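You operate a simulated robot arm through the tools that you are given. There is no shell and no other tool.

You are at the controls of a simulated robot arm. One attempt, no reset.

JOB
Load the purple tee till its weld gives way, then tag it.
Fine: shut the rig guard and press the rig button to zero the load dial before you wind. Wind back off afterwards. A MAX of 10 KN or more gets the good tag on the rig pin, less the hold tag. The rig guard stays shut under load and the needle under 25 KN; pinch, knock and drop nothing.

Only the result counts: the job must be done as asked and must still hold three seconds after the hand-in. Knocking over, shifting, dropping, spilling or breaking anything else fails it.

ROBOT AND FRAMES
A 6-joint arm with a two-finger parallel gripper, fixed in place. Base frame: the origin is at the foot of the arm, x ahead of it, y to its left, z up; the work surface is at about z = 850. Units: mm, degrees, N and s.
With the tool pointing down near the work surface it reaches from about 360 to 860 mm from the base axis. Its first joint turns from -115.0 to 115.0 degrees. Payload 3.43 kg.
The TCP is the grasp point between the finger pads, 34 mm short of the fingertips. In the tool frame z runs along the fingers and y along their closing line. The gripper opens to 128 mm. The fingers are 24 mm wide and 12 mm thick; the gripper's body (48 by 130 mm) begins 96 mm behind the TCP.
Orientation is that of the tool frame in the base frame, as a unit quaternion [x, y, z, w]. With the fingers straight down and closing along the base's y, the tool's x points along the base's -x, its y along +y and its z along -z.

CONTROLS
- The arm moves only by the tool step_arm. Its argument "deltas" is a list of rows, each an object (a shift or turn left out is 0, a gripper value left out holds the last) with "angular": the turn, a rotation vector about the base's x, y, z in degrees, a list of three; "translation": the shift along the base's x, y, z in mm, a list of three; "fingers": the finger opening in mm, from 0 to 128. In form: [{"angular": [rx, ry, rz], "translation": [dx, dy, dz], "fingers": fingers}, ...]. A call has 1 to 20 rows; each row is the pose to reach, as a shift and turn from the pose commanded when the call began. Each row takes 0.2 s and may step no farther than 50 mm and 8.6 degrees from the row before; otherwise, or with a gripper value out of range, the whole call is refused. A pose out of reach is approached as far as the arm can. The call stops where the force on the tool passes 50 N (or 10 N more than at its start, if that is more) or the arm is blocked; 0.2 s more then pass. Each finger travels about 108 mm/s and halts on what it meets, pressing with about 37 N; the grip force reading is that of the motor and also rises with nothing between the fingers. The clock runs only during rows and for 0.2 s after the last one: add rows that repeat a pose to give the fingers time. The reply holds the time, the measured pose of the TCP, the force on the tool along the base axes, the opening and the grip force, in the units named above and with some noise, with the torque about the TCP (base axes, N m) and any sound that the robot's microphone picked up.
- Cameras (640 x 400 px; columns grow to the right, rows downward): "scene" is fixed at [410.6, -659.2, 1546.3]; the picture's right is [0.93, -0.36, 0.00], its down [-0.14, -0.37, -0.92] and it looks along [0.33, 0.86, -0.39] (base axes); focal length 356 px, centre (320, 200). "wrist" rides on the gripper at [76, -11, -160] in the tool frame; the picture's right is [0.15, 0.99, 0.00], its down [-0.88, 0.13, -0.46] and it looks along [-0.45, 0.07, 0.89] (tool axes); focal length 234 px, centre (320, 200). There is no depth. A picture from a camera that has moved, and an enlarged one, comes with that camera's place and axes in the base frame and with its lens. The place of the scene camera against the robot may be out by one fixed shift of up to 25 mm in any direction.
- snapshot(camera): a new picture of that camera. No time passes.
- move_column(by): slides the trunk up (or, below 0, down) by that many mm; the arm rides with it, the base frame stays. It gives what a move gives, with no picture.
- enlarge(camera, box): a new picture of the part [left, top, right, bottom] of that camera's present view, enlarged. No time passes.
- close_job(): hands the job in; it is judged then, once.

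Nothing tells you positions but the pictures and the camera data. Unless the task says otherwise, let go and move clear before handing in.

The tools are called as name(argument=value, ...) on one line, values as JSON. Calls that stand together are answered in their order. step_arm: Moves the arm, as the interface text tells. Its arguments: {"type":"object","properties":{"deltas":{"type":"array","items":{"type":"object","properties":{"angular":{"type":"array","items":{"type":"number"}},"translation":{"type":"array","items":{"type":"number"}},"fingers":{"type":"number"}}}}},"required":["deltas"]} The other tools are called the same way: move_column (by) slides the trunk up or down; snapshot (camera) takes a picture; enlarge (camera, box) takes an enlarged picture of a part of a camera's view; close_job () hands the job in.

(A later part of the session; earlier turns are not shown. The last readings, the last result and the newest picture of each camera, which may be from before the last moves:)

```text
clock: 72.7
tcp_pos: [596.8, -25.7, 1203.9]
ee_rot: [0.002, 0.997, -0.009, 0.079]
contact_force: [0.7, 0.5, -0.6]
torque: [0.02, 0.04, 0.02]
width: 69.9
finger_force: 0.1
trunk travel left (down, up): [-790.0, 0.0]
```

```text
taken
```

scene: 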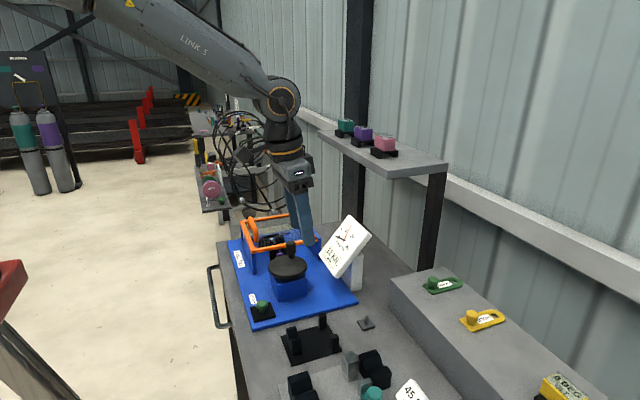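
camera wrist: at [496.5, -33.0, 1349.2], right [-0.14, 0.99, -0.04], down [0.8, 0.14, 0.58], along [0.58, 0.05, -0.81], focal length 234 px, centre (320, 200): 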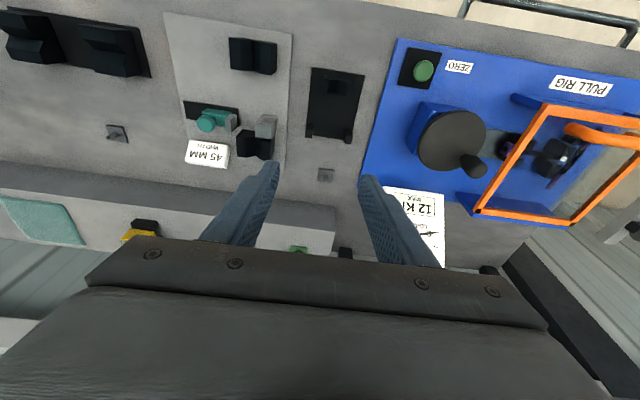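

enlarge(camera="wrist", box=[290, 50, 460, 210])

enlarge(camera="wrist", box=[70, 90, 290, 210])

```text
2.50 times, centred on (375, 130) of wrist
camera zoom: at [496.5, -33.0, 1349.2], right [-0.14, 0.99, -0.04], down [0.8, 0.14, 0.58], along [0.58, 0.05, -0.81], focal length 585 px, centre (182, 375)
```

zoom: 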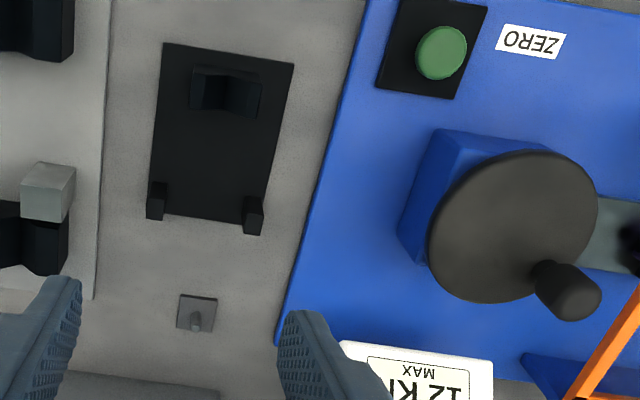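

```text
2.91 times, centred on (180, 150) of wrist
camera zoom: at [496.5, -33.0, 1349.2], right [-0.14, 0.99, -0.04], down [0.8, 0.14, 0.58], along [0.58, 0.05, -0.81], focal length 681 px, centre (727, 346)
```

zoom: 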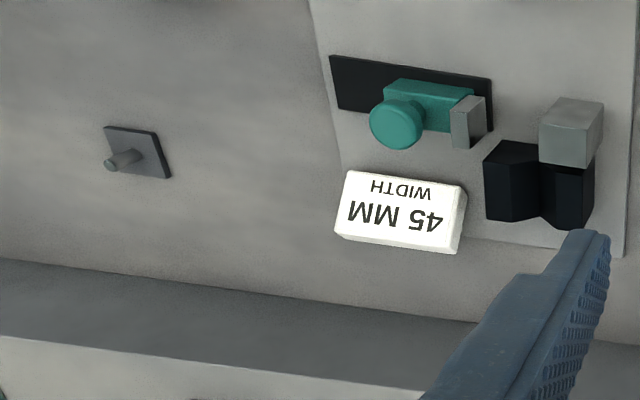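

The rig pin is the one beside the rig at about (782, 2). The tags lie at x≈955, so I need a forward-tilted hand. I'll flip the tool's yaw by 180° first so the camera rides on top when tilted.

step_arm(deltas=[{"angular": [0, 8.3, 0]}, {"angular": [0, 8.5, 0], "translation": [-20, 0, 0]}, {"angular": [0, 8.5, 0], "translation": [-20, 0, 0]}])

step_arm(deltas=[{"angular": [0, 0, -8]}, {"angular": [0, 0, -16]}, {"angular": [0, 0, -24]}, {"angular": [0, 0, -32]}, {"angular": [0, 0, -40]}, {"angular": [0, 0, -48]}, {"angular": [0, 0, -56]}, {"angular": [0, 0, -64]}, {"angular": [0, 0, -72]}, {"angular": [0, 0, -80]}, {"angular": [0, 0, -88]}, {"angular": [0, 0, -96]}, {"angular": [0, 0, -104]}, {"angular": [0, 0, -112]}, {"angular": [0, 0, -120]}, {"angular": [0, 0, -120]}])

step_arm(deltas=[{"angular": [0, 0, -8]}, {"angular": [0, 0, -16]}, {"angular": [0, 0, -24]}, {"angular": [0, 0, -32]}, {"angular": [0, 0, -40]}, {"angular": [0, 0, -48]}, {"angular": [0, 0, -56]}, {"angular": [0, 0, -60]}, {"angular": [0, 0, -60]}])

```text
clock: 73.5
tcp_pos: [575.4, -24.1, 1204.0]
ee_rot: [0.002, 1.0, -0.01, 0.002]
contact_force: [0.8, -0.7, 0.6]
torque: [0.01, -0.02, -0.02]
width: 70.1
finger_force: 0.1
trunk travel left (down, up): [-790.0, 0.0]
```

```text
clock: 76.9
tcp_pos: [574.7, -24.1, 1203.0]
ee_rot: [0.866, 0.499, -0.007, -0.006]
contact_force: [-0.3, 0.1, 0.0]
torque: [0.01, 0.01, 0.02]
width: 70.0
finger_force: 0.1
trunk travel left (down, up): [-790.0, 0.0]
```

```text
clock: 78.9
tcp_pos: [573.5, -42.3, 1204.2]
ee_rot: [1.0, 0.009, -0.002, -0.02]
contact_force: [-0.1, -0.7, 0.1]
torque: [-0.02, -0.04, 0.01]
width: 69.8
finger_force: 0.0
out of reach, approached as far as the arm can: row 8, 9
trunk travel left (down, up): [-790.0, 0.0]
```

Yaw −180 is right at a joint limit, so I'll back off 8°; the round tag knob doesn't care. Then I'll lower the trunk for reach.

step_arm(deltas=[{"angular": [0, 0, 8], "translation": [0, -16, 0]}, {"angular": [0, 0, 8], "translation": [0, -16, 0]}])

move_column(by=-115)

snapshot(camera="scene")

snapshot(camera="wrist")

```text
clock: 79.5
tcp_pos: [572.6, -57.7, 1202.5]
ee_rot: [0.998, 0.069, -0.005, -0.01]
contact_force: [0.1, -0.3, 0.2]
torque: [0.06, -0.03, -0.01]
width: 70.3
finger_force: 0.0
trunk travel left (down, up): [-790.0, 0.0]
```

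```text
clock: 81.0
tcp_pos: [573.6, -58.3, 1087.2]
ee_rot: [0.998, 0.07, -0.005, -0.009]
contact_force: [0.5, -0.4, 0.3]
torque: [0.01, -0.03, -0.02]
width: 69.9
finger_force: 0.0
trunk travel left (down, up): [-675.0, 115.0]
```

```text
taken
```

scene: 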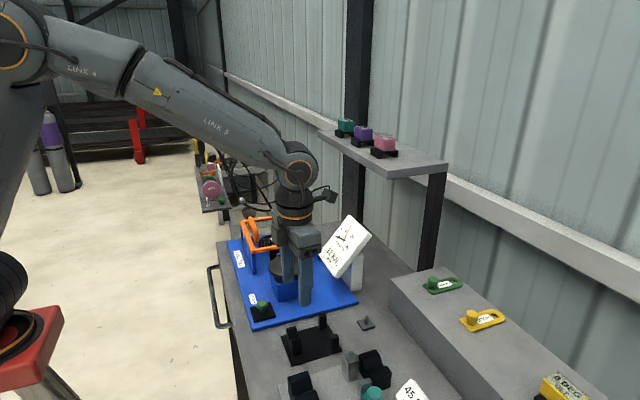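

```text
taken
camera wrist: at [647.9, -39.8, 1247.0], right [0.28, -0.96, -0.02], down [-0.85, -0.26, 0.46], along [-0.45, -0.11, -0.89], focal length 234 px, centre (320, 200)
```

wrist: 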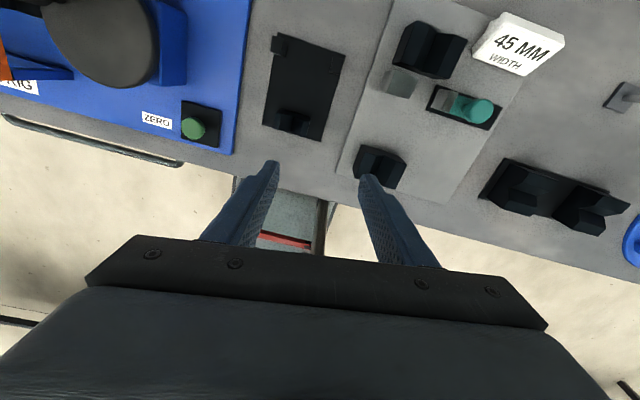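

step_arm(deltas=[{"angular": [1.11, -7.92, 0], "translation": [30, 0, 0]}, {"angular": [2.22, -15.84, 0], "translation": [60, 0, 0]}, {"angular": [3.33, -23.76, 0], "translation": [90, 0, 0]}, {"angular": [4.44, -31.7, 0], "translation": [120, 0, 0]}, {"angular": [5.55, -39.6, 0], "translation": [155, 0, 0]}, {"angular": [6.66, -47.5, 0], "translation": [190, 0, 0]}, {"angular": [6.95, -49.5, 0], "translation": [227, 0, 0]}, {"angular": [6.95, -49.5, 0], "translation": [250, 5, 0]}, {"angular": [6.95, -49.5, 0], "translation": [250, 5, 0]}])

snapshot(camera="scene")

snapshot(camera="wrist")

```text
clock: 83.0
tcp_pos: [823.4, -53.5, 1088.4]
ee_rot: [0.905, 0.068, 0.418, -0.038]
contact_force: [-0.6, -1.1, 0.4]
torque: [0.02, 0.01, 0.03]
width: 69.9
finger_force: 0.1
trunk travel left (down, up): [-675.0, 115.0]
```

```text
taken
```

scene: 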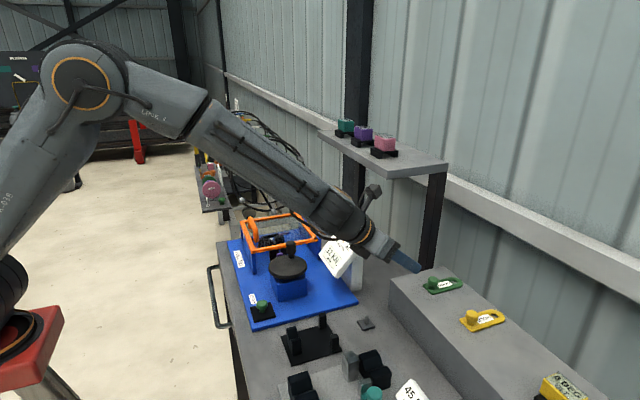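

```text
taken
camera wrist: at [750.6, -56.0, 1249.2], right [0.24, -0.96, 0.1], down [-0.89, -0.26, -0.38], along [0.39, 0.0, -0.92], focal length 234 px, centre (320, 200)
```

wrist: 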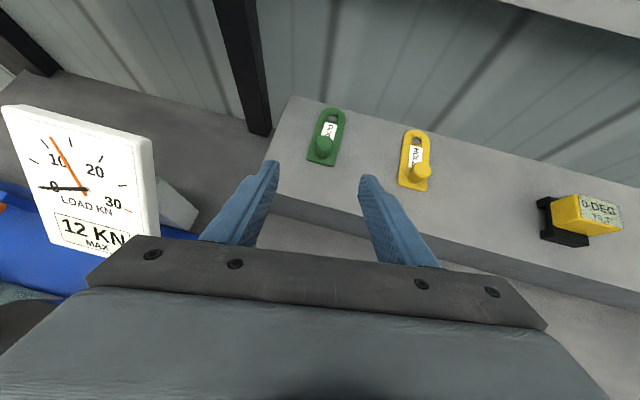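

The view is good. Now I'll look at the green tag in detail.

enlarge(camera="wrist", box=[280, 90, 440, 210])

enlarge(camera="scene", box=[400, 260, 520, 340])

```text
3.33 times, centred on (360, 150) of wrist
camera zoom: at [750.6, -56.0, 1249.2], right [0.24, -0.96, 0.1], down [-0.89, -0.26, -0.38], along [0.39, 0.0, -0.92], focal length 781 px, centre (187, 367)
```

zoom: 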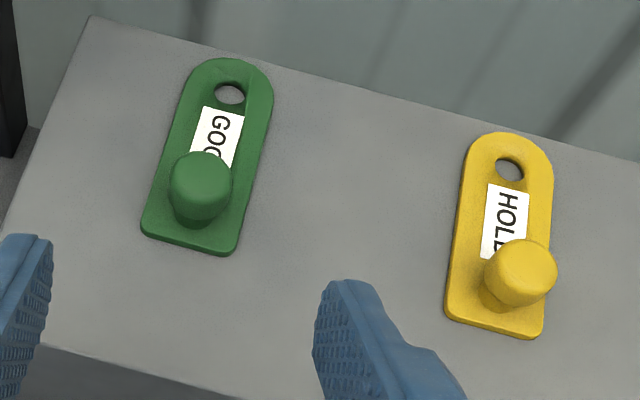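

```text
5.00 times, centred on (460, 300) of scene
camera zoom: at [410.6, -659.2, 1546.3], right [0.93, -0.36, 0.0], down [-0.14, -0.37, -0.92], along [0.33, 0.86, -0.39], focal length 1778 px, centre (-380, -300)
```

zoom: 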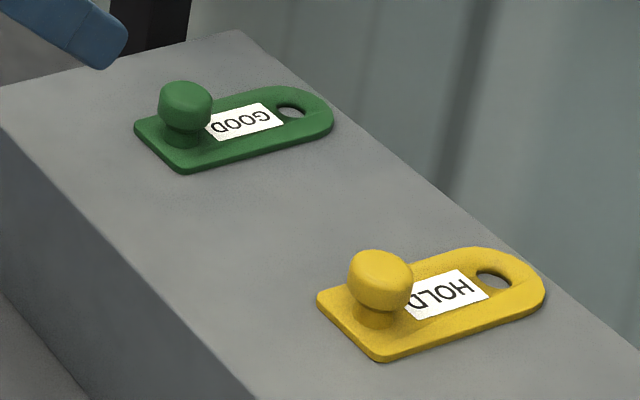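

step_arm(deltas=[{"translation": [-30, 0, -30]}, {"translation": [-60, 0, -65]}, {"translation": [-60, 0, -70]}, {"translation": [-60, 0, -70]}])

enlarge(camera="wrist", box=[270, 60, 430, 180])

snapshot(camera="wrist")

```text
clock: 84.0
tcp_pos: [762.9, -53.5, 1017.3]
ee_rot: [0.905, 0.067, 0.418, -0.038]
contact_force: [-0.9, -0.6, 0.1]
torque: [-0.01, -0.01, 0.0]
width: 70.0
finger_force: 0.2
trunk travel left (down, up): [-675.0, 115.0]
```

```text
3.33 times, centred on (350, 120) of wrist
camera zoom: at [690.2, -55.5, 1179.2], right [0.24, -0.96, 0.1], down [-0.89, -0.26, -0.38], along [0.39, 0.0, -0.92], focal length 781 px, centre (220, 467)
```

zoom: 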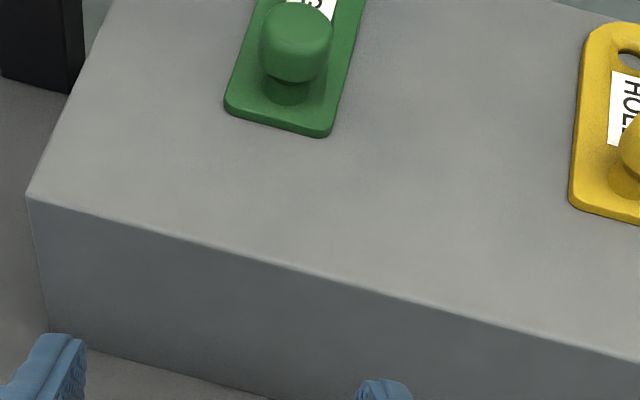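

```text
taken
camera wrist: at [690.2, -55.5, 1179.2], right [0.24, -0.96, 0.1], down [-0.89, -0.26, -0.38], along [0.39, 0.0, -0.92], focal length 234 px, centre (320, 200)
```

wrist: 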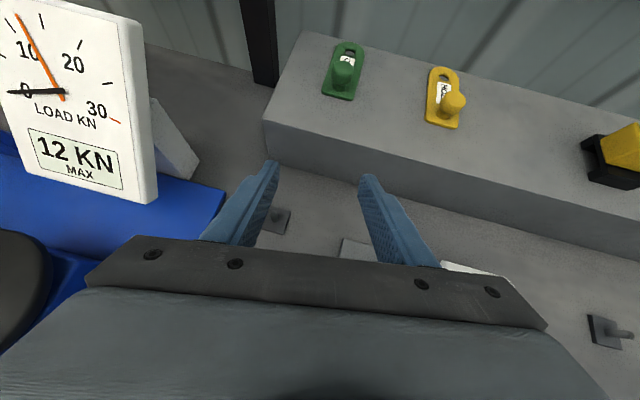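

From two views, the green tag's knob axis is about (949, -41) with its top at z≈983, and the hole is near (1022, -40). I'll move to a pre-grasp pose behind the knob along the tool axis.

step_arm(deltas=[{"translation": [38, 0, 10], "fingers": 50}, {"translation": [76, 0, 23], "fingers": 50}, {"translation": [111, 0, 23], "fingers": 50}, {"translation": [111, 0, 23], "fingers": 50}])

snapshot(camera="wrist")

enlarge(camera="scene", box=[380, 220, 500, 320])

```text
clock: 85.0
tcp_pos: [874.4, -53.9, 1042.4]
ee_rot: [0.906, 0.067, 0.417, -0.038]
contact_force: [0.0, 0.1, -0.1]
torque: [0.01, 0.02, -0.01]
width: 50.2
finger_force: 0.0
trunk travel left (down, up): [-675.0, 115.0]
```

```text
taken
camera wrist: at [801.3, -56.3, 1202.9], right [0.25, -0.96, 0.1], down [-0.89, -0.26, -0.38], along [0.39, 0.0, -0.92], focal length 234 px, centre (320, 200)
```

wrist: 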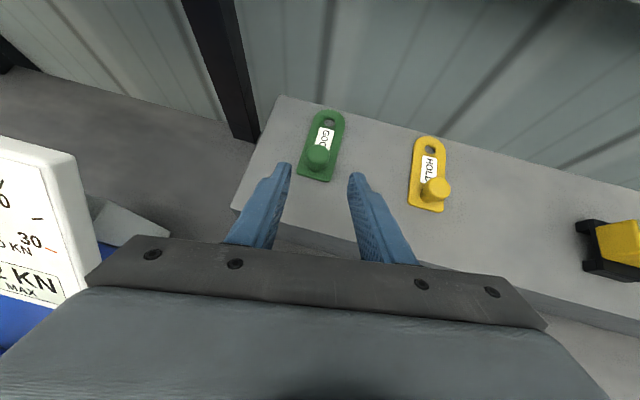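

```text
4.00 times, centred on (440, 270) of scene
camera zoom: at [410.6, -659.2, 1546.3], right [0.93, -0.36, 0.0], down [-0.14, -0.37, -0.92], along [0.33, 0.86, -0.39], focal length 1422 px, centre (-160, -80)
```

zoom: 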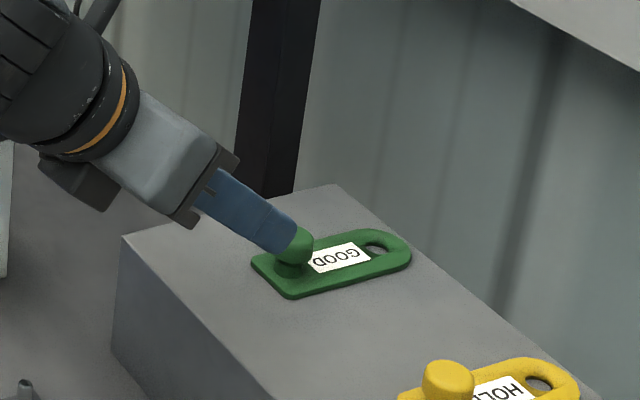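

step_arm(deltas=[{"translation": [15, 2.5, -13]}, {"translation": [30, 5, -26]}, {"translation": [45, 7.5, -40]}, {"translation": [45, 7.5, -40]}])

enlarge(camera="wrist", box=[250, 90, 410, 230])

enlarge(camera="scene", box=[400, 240, 500, 320])

```text
clock: 86.0
tcp_pos: [919.1, -46.8, 1001.1]
ee_rot: [0.905, 0.067, 0.417, -0.038]
contact_force: [0.0, -0.4, -0.3]
torque: [0.01, -0.01, 0.01]
width: 50.1
finger_force: 0.1
trunk travel left (down, up): [-675.0, 115.0]
```

```text
2.86 times, centred on (330, 160) of wrist
camera zoom: at [846.3, -48.4, 1162.3], right [0.24, -0.96, 0.1], down [-0.89, -0.26, -0.38], along [0.39, 0.0, -0.92], focal length 669 px, centre (291, 314)
```

zoom: 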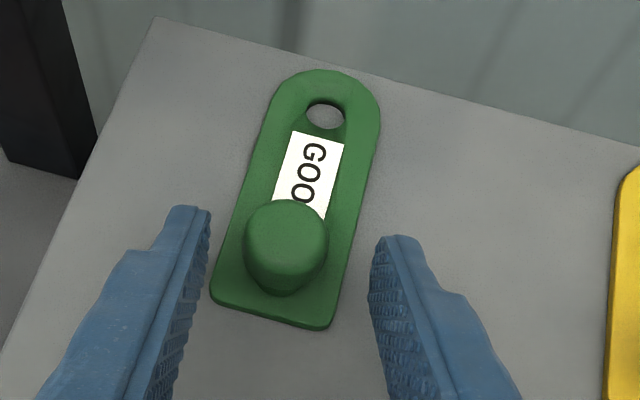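

```text
5.00 times, centred on (450, 280) of scene
camera zoom: at [410.6, -659.2, 1546.3], right [0.93, -0.36, 0.0], down [-0.14, -0.37, -0.92], along [0.33, 0.86, -0.39], focal length 1778 px, centre (-330, -200)
```

zoom: 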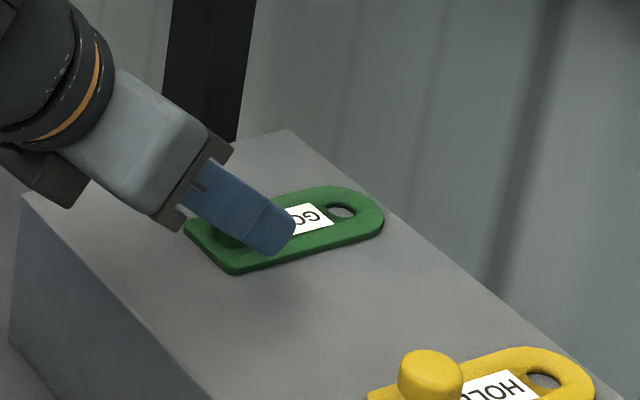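

step_arm(deltas=[{"translation": [7, 2, -6]}, {"translation": [15, 4, -13]}, {"translation": [15, 4, -13]}])

enlarge(camera="wrist", box=[250, 90, 410, 230])

enlarge(camera="scene", box=[400, 240, 500, 320])

```text
clock: 86.8
tcp_pos: [934.1, -41.8, 987.8]
ee_rot: [0.905, 0.067, 0.418, -0.038]
contact_force: [1.1, 0.2, -0.4]
torque: [0.02, -0.03, 0.03]
width: 49.8
finger_force: 0.1
trunk travel left (down, up): [-675.0, 115.0]
```

```text
2.86 times, centred on (330, 160) of wrist
camera zoom: at [860.7, -44.2, 1149.2], right [0.24, -0.96, 0.1], down [-0.89, -0.26, -0.38], along [0.39, 0.0, -0.92], focal length 669 px, centre (291, 314)
```

zoom: 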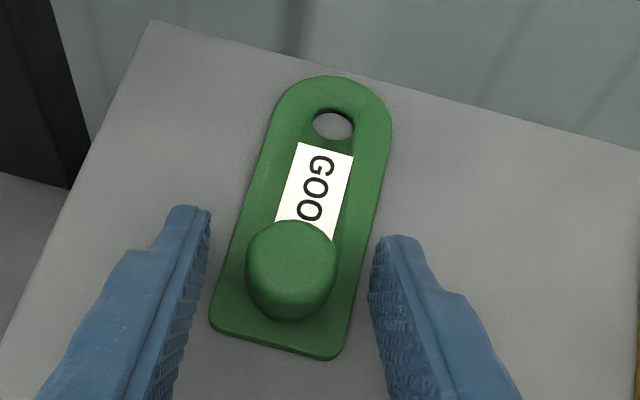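

```text
5.00 times, centred on (450, 280) of scene
camera zoom: at [410.6, -659.2, 1546.3], right [0.93, -0.36, 0.0], down [-0.14, -0.37, -0.92], along [0.33, 0.86, -0.39], focal length 1778 px, centre (-330, -200)
```

zoom: 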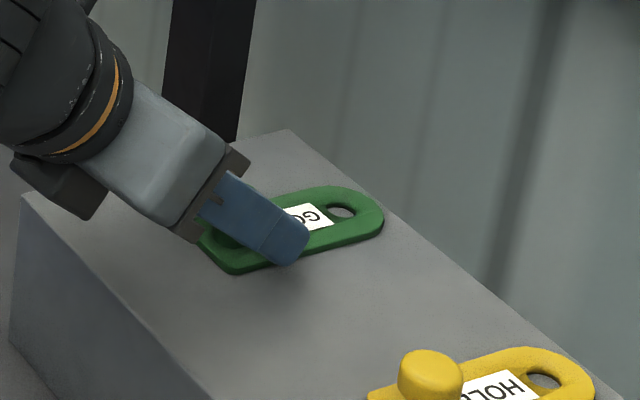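

step_arm(deltas=[{"fingers": 35}, {"fingers": 25}, {"fingers": 15}, {"fingers": 15}])

enlarge(camera="wrist", box=[250, 90, 410, 230])

```text
clock: 87.8
tcp_pos: [933.5, -42.8, 988.8]
ee_rot: [0.905, 0.066, 0.418, -0.037]
contact_force: [0.6, 0.1, 0.7]
torque: [0.04, -0.01, -0.01]
width: 25.1
finger_force: 37.0
trunk travel left (down, up): [-675.0, 115.0]
```

```text
2.86 times, centred on (330, 160) of wrist
camera zoom: at [860.6, -44.2, 1149.3], right [0.25, -0.96, 0.1], down [-0.89, -0.26, -0.38], along [0.39, 0.0, -0.92], focal length 669 px, centre (291, 314)
```

zoom: 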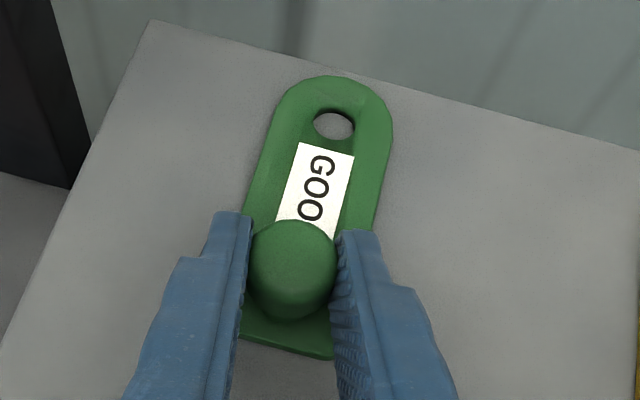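

The tag is gripped. Lifting it and checking that it hangs level.

step_arm(deltas=[{"translation": [0, 0, 10]}, {"translation": [0, 0, 25]}, {"translation": [0, 0, 50]}, {"translation": [0, 0, 75]}, {"translation": [0, 0, 75]}])

enlarge(camera="wrist", box=[250, 90, 410, 230])

enlarge(camera="scene", box=[380, 200, 500, 300])

```text
clock: 89.0
tcp_pos: [933.4, -42.0, 1062.7]
ee_rot: [0.906, 0.066, 0.417, -0.037]
contact_force: [0.1, -0.2, 0.5]
torque: [0.03, 0.01, -0.02]
width: 15.1
finger_force: 0.2
trunk travel left (down, up): [-675.0, 115.0]
```

```text
2.86 times, centred on (330, 160) of wrist
camera zoom: at [860.5, -43.5, 1223.7], right [0.25, -0.96, 0.1], down [-0.89, -0.26, -0.38], along [0.39, 0.0, -0.92], focal length 669 px, centre (291, 314)
```

zoom: 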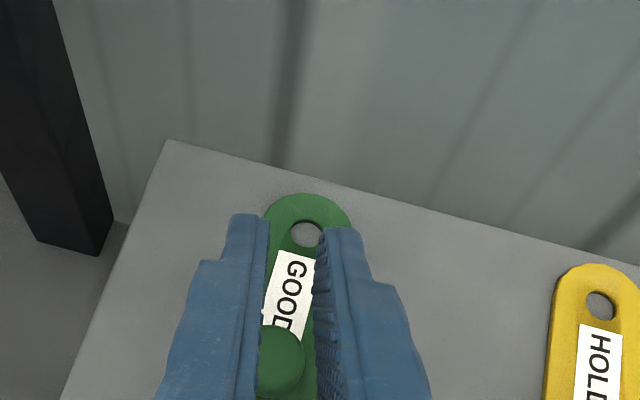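

```text
4.00 times, centred on (440, 250) of scene
camera zoom: at [410.6, -659.2, 1546.3], right [0.93, -0.36, 0.0], down [-0.14, -0.37, -0.92], along [0.33, 0.86, -0.39], focal length 1422 px, centre (-160, 0)
```

zoom: 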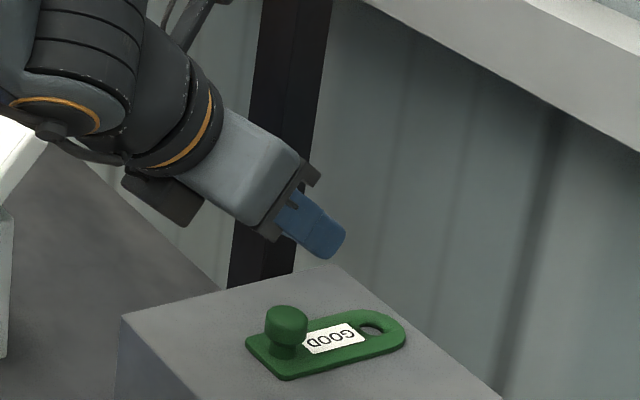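

The fingers slipped off the top of the knob; the tag stayed on the ledge. I'll look closely at the knob's shape and height.

enlarge(camera="scene", box=[435, 270, 485, 300])

step_arm(deltas=[{"translation": [-40, 0, 0], "fingers": 60}, {"translation": [-80, 0, -30], "fingers": 60}, {"translation": [-120, 0, -55], "fingers": 60}, {"translation": [-130, 0, -75], "fingers": 60}, {"translation": [-130, 0, -85], "fingers": 60}, {"translation": [-130, 0, -85], "fingers": 60}])

snapshot(camera="wrist")

enlarge(camera="wrist", box=[280, 30, 400, 120])

```text
12.80 times, centred on (460, 285) of scene
camera zoom: at [410.6, -659.2, 1546.3], right [0.93, -0.36, 0.0], down [-0.14, -0.37, -0.92], along [0.33, 0.86, -0.39], focal length 4551 px, centre (-1472, -888)
```

zoom: 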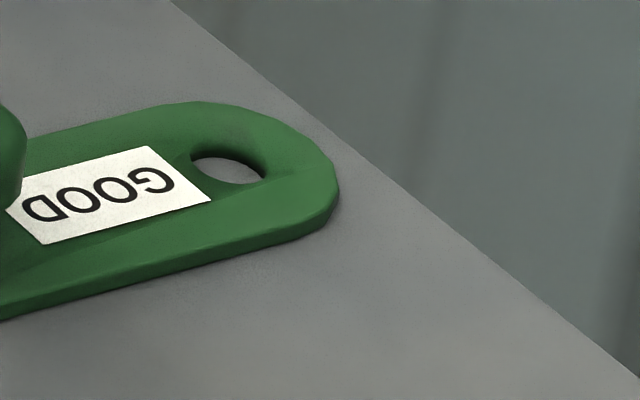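

```text
clock: 90.3
tcp_pos: [803.5, -41.9, 977.3]
ee_rot: [0.906, 0.067, 0.417, -0.037]
contact_force: [-0.3, -0.1, 0.2]
torque: [-0.02, 0.0, -0.04]
width: 60.0
finger_force: 0.2
trunk travel left (down, up): [-675.0, 115.0]
```

```text
taken
camera wrist: at [730.6, -43.6, 1138.7], right [0.24, -0.96, 0.1], down [-0.89, -0.26, -0.38], along [0.39, 0.0, -0.92], focal length 234 px, centre (320, 200)
```

wrist: 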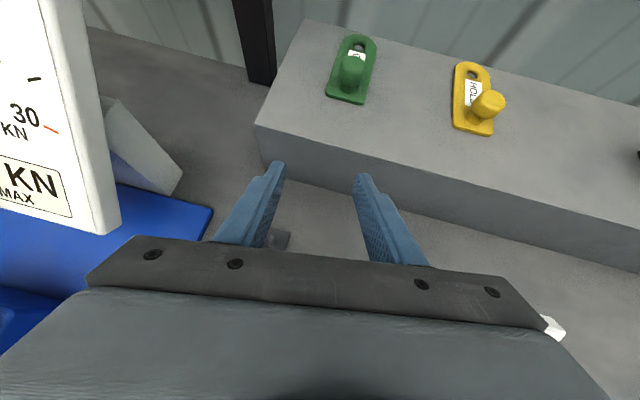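

```text
4.44 times, centred on (340, 75) of wrist
camera zoom: at [730.6, -43.6, 1138.7], right [0.24, -0.96, 0.1], down [-0.89, -0.26, -0.38], along [0.39, 0.0, -0.92], focal length 1041 px, centre (231, 756)
```

zoom: 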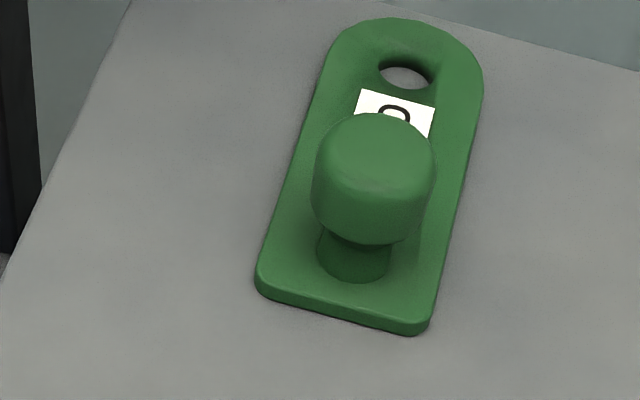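

The neck looks closer (x≈945), so my fingers covered only the head's upper part. I'll re-approach with the tips about 6 mm further back and 3 mm lower.

step_arm(deltas=[{"translation": [25, -3, 25], "fingers": 50}, {"translation": [55, -6, 48], "fingers": 50}, {"translation": [78.5, -7.6, 48], "fingers": 50}, {"translation": [93.5, -5, 35], "fingers": 50}, {"translation": [108.5, -2.5, 22], "fingers": 50}, {"translation": [118, 0, 14], "fingers": 50}, {"translation": [118, 0, 14], "fingers": 50}])

enlarge(camera="wrist", box=[250, 90, 410, 230])

enlarge(camera="scene", box=[410, 250, 480, 310])

```text
clock: 92.0
tcp_pos: [921.9, -41.0, 991.7]
ee_rot: [0.905, 0.066, 0.418, -0.037]
contact_force: [0.4, -0.6, 0.5]
torque: [-0.02, -0.02, -0.01]
width: 50.0
finger_force: 0.1
trunk travel left (down, up): [-675.0, 115.0]
```

```text
2.86 times, centred on (330, 160) of wrist
camera zoom: at [849.4, -43.1, 1153.0], right [0.24, -0.96, 0.1], down [-0.89, -0.26, -0.38], along [0.39, 0.0, -0.92], focal length 669 px, centre (291, 314)
```

zoom: 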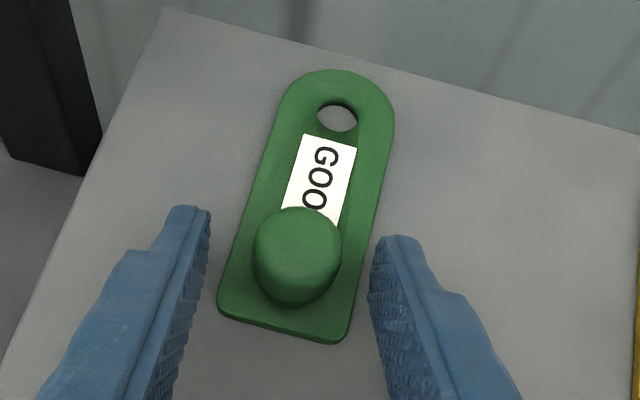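

```text
6.67 times, centred on (445, 280) of scene
camera zoom: at [410.6, -659.2, 1546.3], right [0.93, -0.36, 0.0], down [-0.14, -0.37, -0.92], along [0.33, 0.86, -0.39], focal length 2370 px, centre (-513, -333)
```

zoom: 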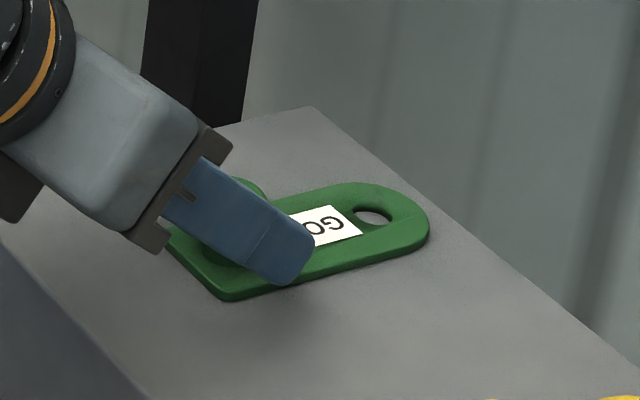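

step_arm(deltas=[{"translation": [1.5, 0, -1.5]}, {"translation": [3, 0, -3]}, {"translation": [3, 0, -3]}])

step_arm(deltas=[{"fingers": 35}, {"fingers": 20}, {"fingers": 5}, {"fingers": 0}, {"fingers": 0}])

enlarge(camera="wrist", box=[250, 90, 410, 230])

enlarge(camera="scene", box=[410, 250, 480, 310])

```text
clock: 92.8
tcp_pos: [924.6, -42.2, 988.1]
ee_rot: [0.905, 0.067, 0.417, -0.038]
contact_force: [0.0, 0.1, 0.7]
torque: [0.04, 0.01, -0.01]
width: 50.1
finger_force: 0.1
trunk travel left (down, up): [-675.0, 115.0]
```

```text
clock: 94.0
tcp_pos: [926.0, -40.7, 987.9]
ee_rot: [0.906, 0.067, 0.417, -0.038]
contact_force: [0.7, -0.1, -0.3]
torque: [0.01, 0.01, 0.01]
width: 24.8
finger_force: 36.9
trunk travel left (down, up): [-675.0, 115.0]
```

```text
2.86 times, centred on (330, 160) of wrist
camera zoom: at [852.2, -43.6, 1149.9], right [0.25, -0.96, 0.1], down [-0.89, -0.26, -0.38], along [0.39, 0.0, -0.92], focal length 669 px, centre (291, 314)
```

zoom: 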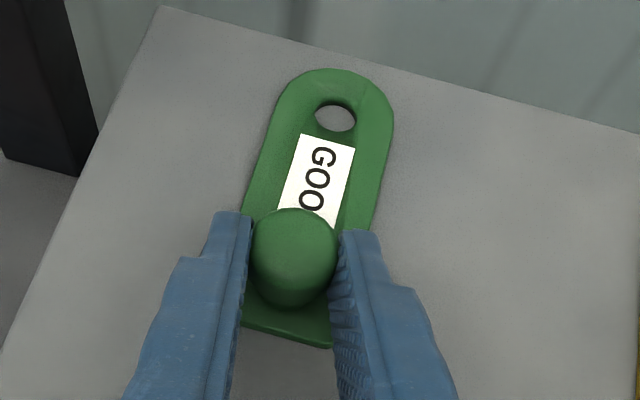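

```text
6.67 times, centred on (445, 280) of scene
camera zoom: at [410.6, -659.2, 1546.3], right [0.93, -0.36, 0.0], down [-0.14, -0.37, -0.92], along [0.33, 0.86, -0.39], focal length 2370 px, centre (-513, -333)
```

zoom: 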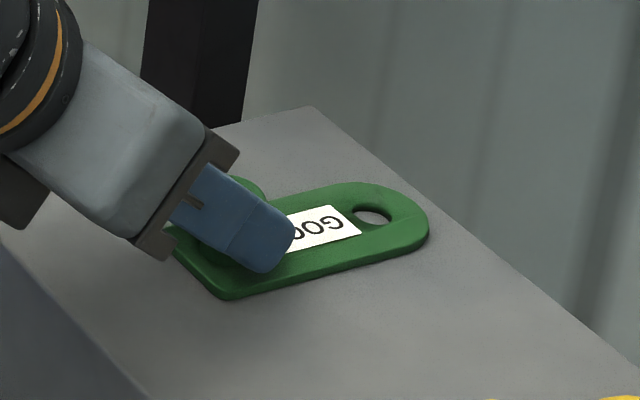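

step_arm(deltas=[{"translation": [0, 0, 1]}, {"translation": [0, 0, 2.5]}, {"translation": [0, 0, 4]}, {"translation": [0, 0, 6]}, {"translation": [0, 0, 8]}])

enlarge(camera="wrist", box=[250, 90, 410, 230])

enlarge(camera="scene", box=[410, 250, 480, 310])

```text
clock: 95.2
tcp_pos: [926.4, -42.7, 997.6]
ee_rot: [0.905, 0.067, 0.419, -0.037]
contact_force: [-0.1, -0.6, 0.3]
torque: [-0.03, 0.03, 0.0]
width: 24.9
finger_force: 36.9
trunk travel left (down, up): [-675.0, 115.0]
```

```text
2.86 times, centred on (330, 160) of wrist
camera zoom: at [852.5, -44.3, 1158.0], right [0.24, -0.96, 0.1], down [-0.89, -0.26, -0.38], along [0.39, 0.0, -0.92], focal length 669 px, centre (291, 314)
```

zoom: 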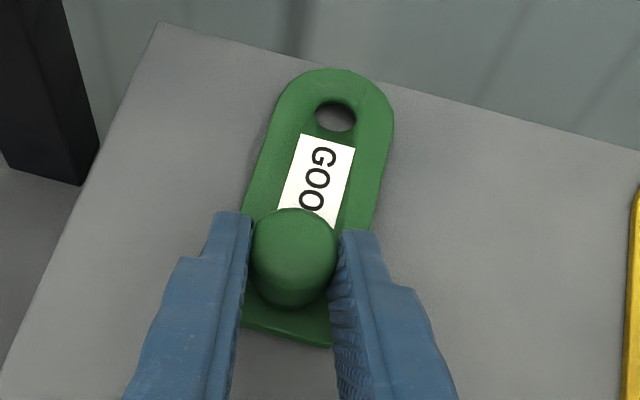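

```text
6.67 times, centred on (445, 280) of scene
camera zoom: at [410.6, -659.2, 1546.3], right [0.93, -0.36, 0.0], down [-0.14, -0.37, -0.92], along [0.33, 0.86, -0.39], focal length 2370 px, centre (-513, -333)
```

zoom: 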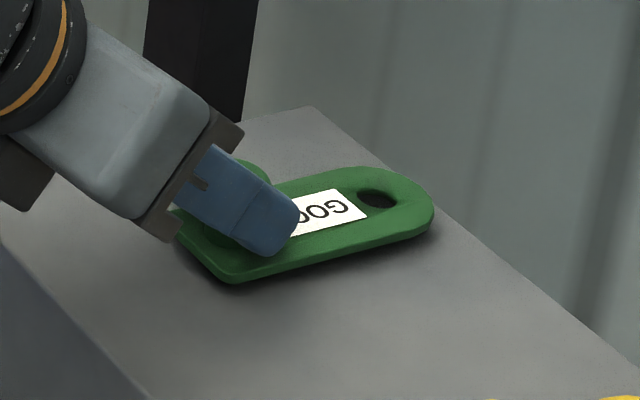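

The tag is lifted and level. I'll continue slowly upward and back toward the pin.

step_arm(deltas=[{"translation": [0, 0, 4]}, {"translation": [0, 0, 10]}, {"translation": [0, 0, 18]}, {"translation": [0, 0, 26]}, {"translation": [0, 0, 34]}, {"translation": [0, 0, 42]}, {"translation": [0, 0, 50]}, {"translation": [0, 0, 55]}])

enlarge(camera="wrist", box=[250, 90, 410, 230])

```text
clock: 97.0
tcp_pos: [925.2, -43.2, 1051.6]
ee_rot: [0.905, 0.066, 0.418, -0.037]
contact_force: [0.4, 0.0, 0.1]
torque: [0.0, -0.04, -0.01]
width: 25.2
finger_force: 36.9
trunk travel left (down, up): [-675.0, 115.0]
```

```text
2.86 times, centred on (330, 160) of wrist
camera zoom: at [852.4, -44.2, 1213.0], right [0.24, -0.96, 0.1], down [-0.89, -0.26, -0.38], along [0.39, 0.0, -0.92], focal length 669 px, centre (291, 314)
```

zoom: 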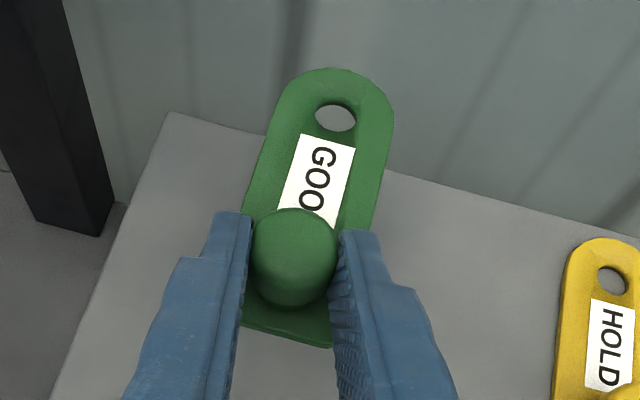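

The tag is held firmly. Moving back slowly to stand above the rig pin.

step_arm(deltas=[{"translation": [-10, 2, 0]}, {"translation": [-30, 6, 0]}, {"translation": [-55, 11, 0]}, {"translation": [-80, 16, 0]}, {"translation": [-105, 21, 0]}, {"translation": [-130, 26, -5]}, {"translation": [-155, 31, -10]}, {"translation": [-180, 36, -15]}, {"translation": [-205, 40, -20]}, {"translation": [-225, 43, -25]}, {"translation": [-232, 44, -30]}, {"translation": [-232, 44, -30]}])

snapshot(camera="wrist")

enlarge(camera="wrist", box=[250, 90, 410, 230])

enlarge(camera="scene", box=[270, 200, 430, 360])

```text
clock: 99.5
tcp_pos: [693.4, 2.5, 1021.9]
ee_rot: [0.905, 0.066, 0.418, -0.038]
contact_force: [-0.2, -0.2, 0.7]
torque: [-0.02, -0.01, -0.02]
width: 25.1
finger_force: 36.6
trunk travel left (down, up): [-675.0, 115.0]
```

```text
taken
camera wrist: at [620.4, 0.5, 1182.9], right [0.25, -0.96, 0.1], down [-0.89, -0.26, -0.38], along [0.39, 0.0, -0.92], focal length 234 px, centre (320, 200)
```

wrist: 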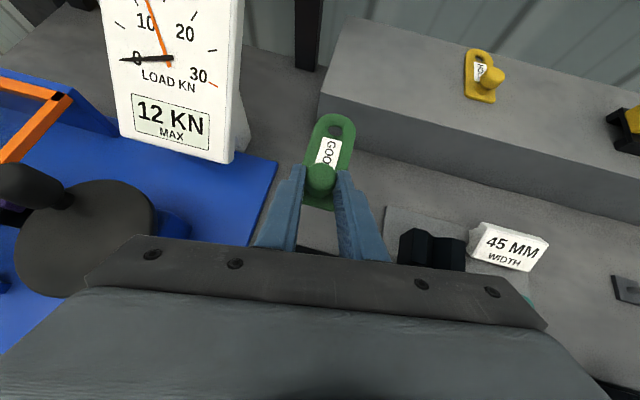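

```text
2.86 times, centred on (330, 160) of wrist
camera zoom: at [620.4, 0.5, 1182.9], right [0.25, -0.96, 0.1], down [-0.89, -0.26, -0.38], along [0.39, 0.0, -0.92], focal length 669 px, centre (291, 314)
```

zoom: 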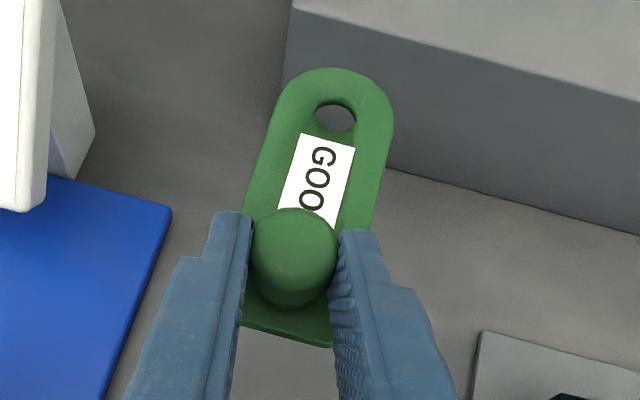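

```text
2.50 times, centred on (350, 280) of scene
camera zoom: at [410.6, -659.2, 1546.3], right [0.93, -0.36, 0.0], down [-0.14, -0.37, -0.92], along [0.33, 0.86, -0.39], focal length 889 px, centre (245, 0)
```

zoom: 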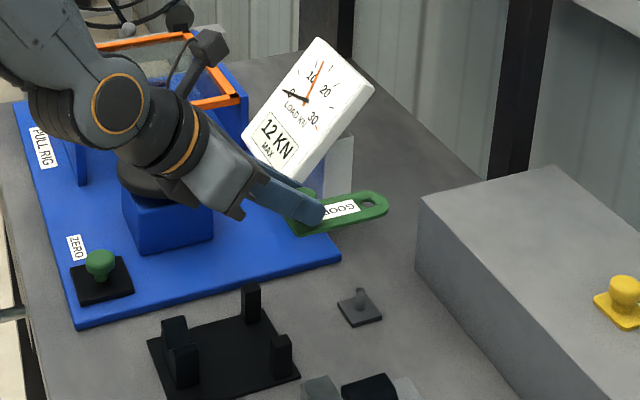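

Tag and pin are close in line. I'll back off to see the pin ahead of the tag and measure it from two heights.

step_arm(deltas=[{"translation": [-25, 0, 0]}, {"translation": [-50, 0, -10]}, {"translation": [-75, 0, -20]}, {"translation": [-80, 0, -20]}, {"translation": [-80, 0, -20]}])

enlarge(camera="wrist", box=[270, 40, 390, 140])

step_arm(deltas=[{"translation": [0, 0, -20]}, {"translation": [0, 0, -40]}, {"translation": [0, 0, -50]}, {"translation": [0, 0, -50]}])

enlarge(camera="wrist", box=[270, 20, 390, 120])

enlarge(camera="scene", box=[270, 220, 410, 360])

```text
clock: 100.8
tcp_pos: [613.5, 2.1, 1001.9]
ee_rot: [0.905, 0.067, 0.418, -0.038]
contact_force: [-0.1, -0.8, 0.2]
torque: [0.0, 0.01, -0.01]
width: 24.9
finger_force: 37.0
trunk travel left (down, up): [-675.0, 115.0]
```

```text
4.00 times, centred on (330, 90) of wrist
camera zoom: at [540.0, -0.3, 1163.1], right [0.24, -0.96, 0.1], down [-0.89, -0.26, -0.38], along [0.39, 0.0, -0.92], focal length 937 px, centre (280, 640)
```

zoom: 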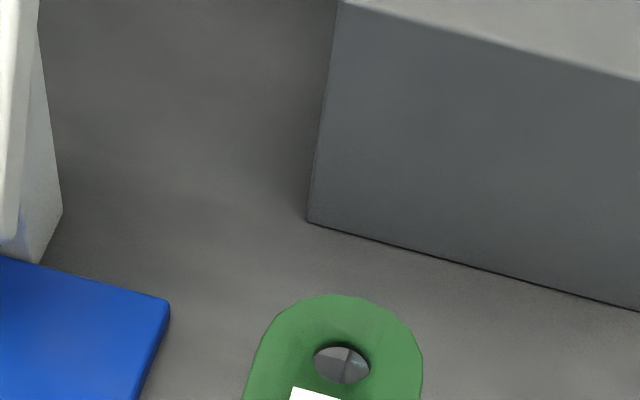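

```text
clock: 101.8
tcp_pos: [613.2, 1.5, 952.1]
ee_rot: [0.906, 0.067, 0.417, -0.038]
contact_force: [0.9, 0.3, -0.1]
torque: [-0.01, 0.04, -0.02]
width: 24.8
finger_force: 36.8
trunk travel left (down, up): [-675.0, 115.0]
```

```text
4.00 times, centred on (330, 70) of wrist
camera zoom: at [540.6, -0.2, 1112.9], right [0.24, -0.96, 0.1], down [-0.89, -0.26, -0.38], along [0.39, 0.0, -0.92], focal length 937 px, centre (280, 720)
```

zoom: 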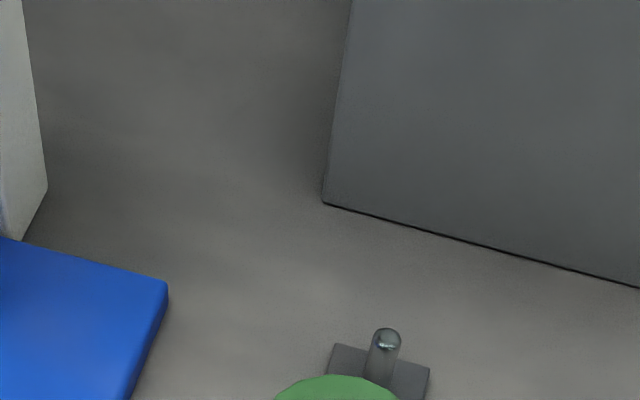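

```text
2.86 times, centred on (340, 290) of scene
camera zoom: at [410.6, -659.2, 1546.3], right [0.93, -0.36, 0.0], down [-0.14, -0.37, -0.92], along [0.33, 0.86, -0.39], focal length 1016 px, centre (263, -57)
```

zoom: 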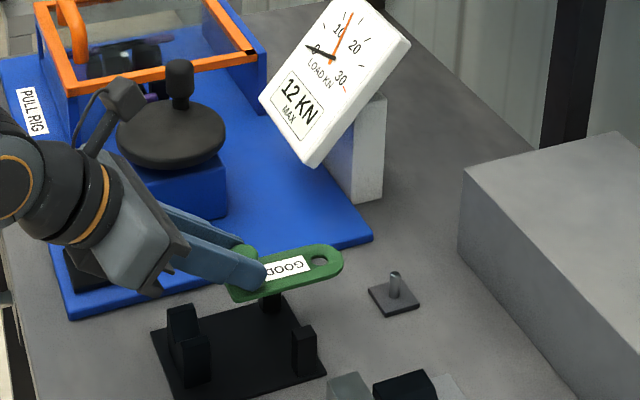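

The pin is at about (780, -1) with its top at z≈880, and the two cameras agree on the hole position to within 1–2 mm. Moving the hole over the pin while still above it.

step_arm(deltas=[{"translation": [20, -1, 0]}, {"translation": [45, -2, 0]}, {"translation": [68, -2.7, 0]}, {"translation": [77.7, -2.7, 0]}, {"translation": [77.7, -2.7, 0]}, {"translation": [77.7, -2.7, 0]}])

enlarge(camera="wrist", box=[270, 80, 390, 180])

enlarge(camera="scene", box=[320, 270, 400, 340])

```text
clock: 103.2
tcp_pos: [690.2, -0.7, 951.8]
ee_rot: [0.905, 0.067, 0.418, -0.038]
contact_force: [0.2, -0.8, 0.6]
torque: [0.01, 0.03, 0.0]
width: 24.8
finger_force: 37.1
trunk travel left (down, up): [-675.0, 115.0]
```

```text
4.00 times, centred on (330, 130) of wrist
camera zoom: at [618.0, -2.7, 1112.6], right [0.25, -0.96, 0.1], down [-0.89, -0.26, -0.38], along [0.39, 0.0, -0.92], focal length 937 px, centre (280, 480)
```

zoom: 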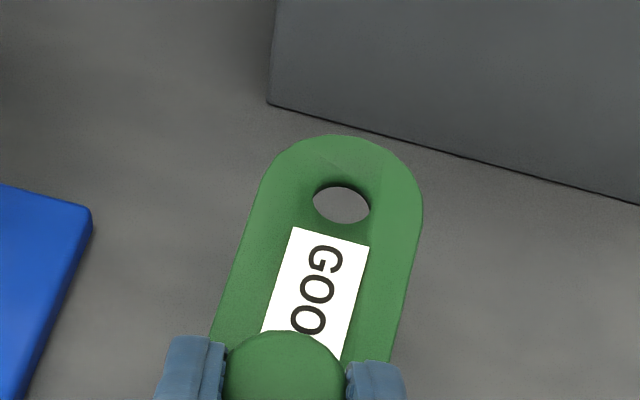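

```text
5.71 times, centred on (360, 305) of scene
camera zoom: at [410.6, -659.2, 1546.3], right [0.93, -0.36, 0.0], down [-0.14, -0.37, -0.92], along [0.33, 0.86, -0.39], focal length 2032 px, centre (91, -400)
```

zoom: 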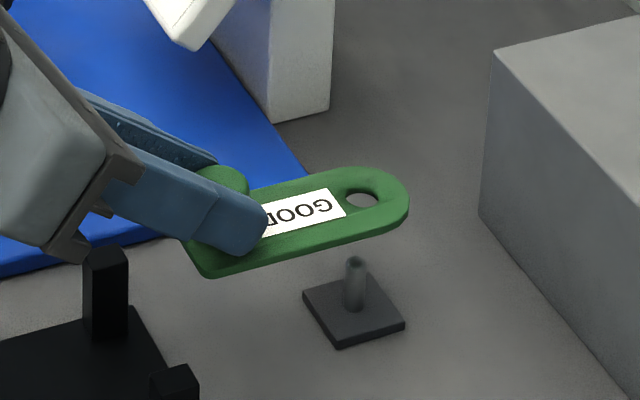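

step_arm(deltas=[{"translation": [-0.5, 0.7, -8]}, {"translation": [-1, 1.5, -16]}, {"translation": [-1, 1.5, -22]}, {"translation": [-1, 1.5, -22]}])

enlarge(camera="wrist", box=[300, 100, 380, 160])

enlarge(camera="scene", box=[335, 290, 395, 335])

```text
clock: 104.2
tcp_pos: [691.5, 1.2, 930.1]
ee_rot: [0.905, 0.066, 0.418, -0.038]
contact_force: [0.4, 0.0, -0.8]
torque: [0.0, 0.01, -0.02]
width: 24.5
finger_force: 37.1
trunk travel left (down, up): [-675.0, 115.0]
```

```text
6.67 times, centred on (340, 130) of wrist
camera zoom: at [616.9, -1.5, 1091.1], right [0.25, -0.96, 0.1], down [-0.89, -0.26, -0.38], along [0.39, 0.0, -0.92], focal length 1561 px, centre (187, 667)
```

zoom: 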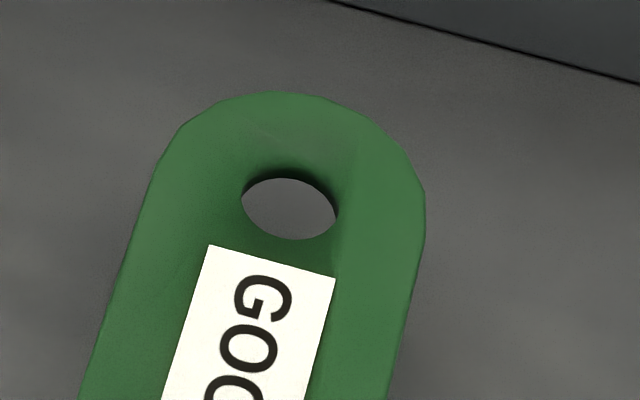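

```text
8.89 times, centred on (365, 312) of scene
camera zoom: at [410.6, -659.2, 1546.3], right [0.93, -0.36, 0.0], down [-0.14, -0.37, -0.92], along [0.33, 0.86, -0.39], focal length 3160 px, centre (-80, -800)
```

zoom: 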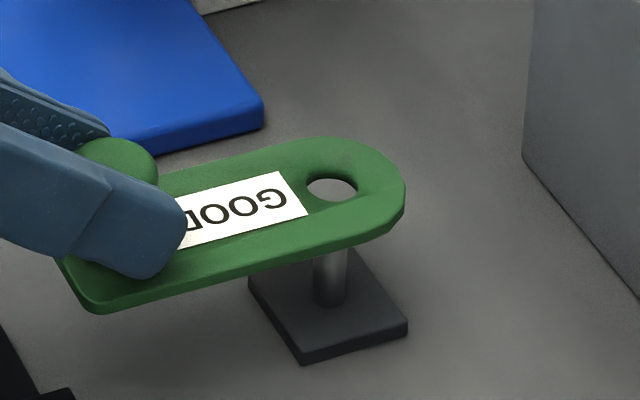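

step_arm(deltas=[{"translation": [0.7, -2.2, 0]}, {"translation": [0.7, -2.2, -4]}, {"translation": [0.7, -2.2, -7]}, {"translation": [0.7, -2.2, -10]}, {"translation": [0.7, -2.2, -12]}])

enlarge(camera="wrist", box=[300, 100, 380, 160])

enlarge(camera="scene", box=[335, 290, 395, 335])

```text
clock: 105.3
tcp_pos: [691.0, -0.5, 917.8]
ee_rot: [0.905, 0.066, 0.418, -0.037]
contact_force: [-0.2, 0.4, -0.8]
torque: [-0.03, 0.0, 0.0]
width: 24.9
finger_force: 37.2
trunk travel left (down, up): [-675.0, 115.0]
```

```text
6.67 times, centred on (340, 130) of wrist
camera zoom: at [617.2, -3.4, 1078.9], right [0.25, -0.96, 0.1], down [-0.89, -0.26, -0.38], along [0.39, 0.0, -0.92], focal length 1561 px, centre (187, 667)
```

zoom: 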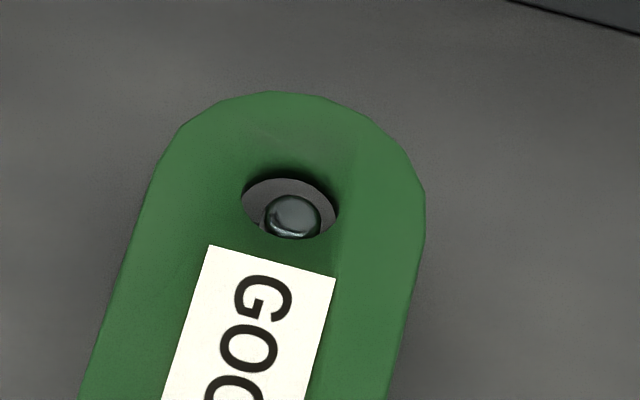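

```text
8.89 times, centred on (365, 312) of scene
camera zoom: at [410.6, -659.2, 1546.3], right [0.93, -0.36, 0.0], down [-0.14, -0.37, -0.92], along [0.33, 0.86, -0.39], focal length 3160 px, centre (-80, -800)
```

zoom: 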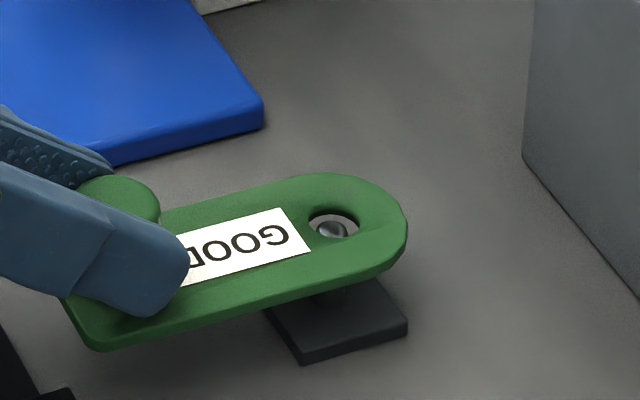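

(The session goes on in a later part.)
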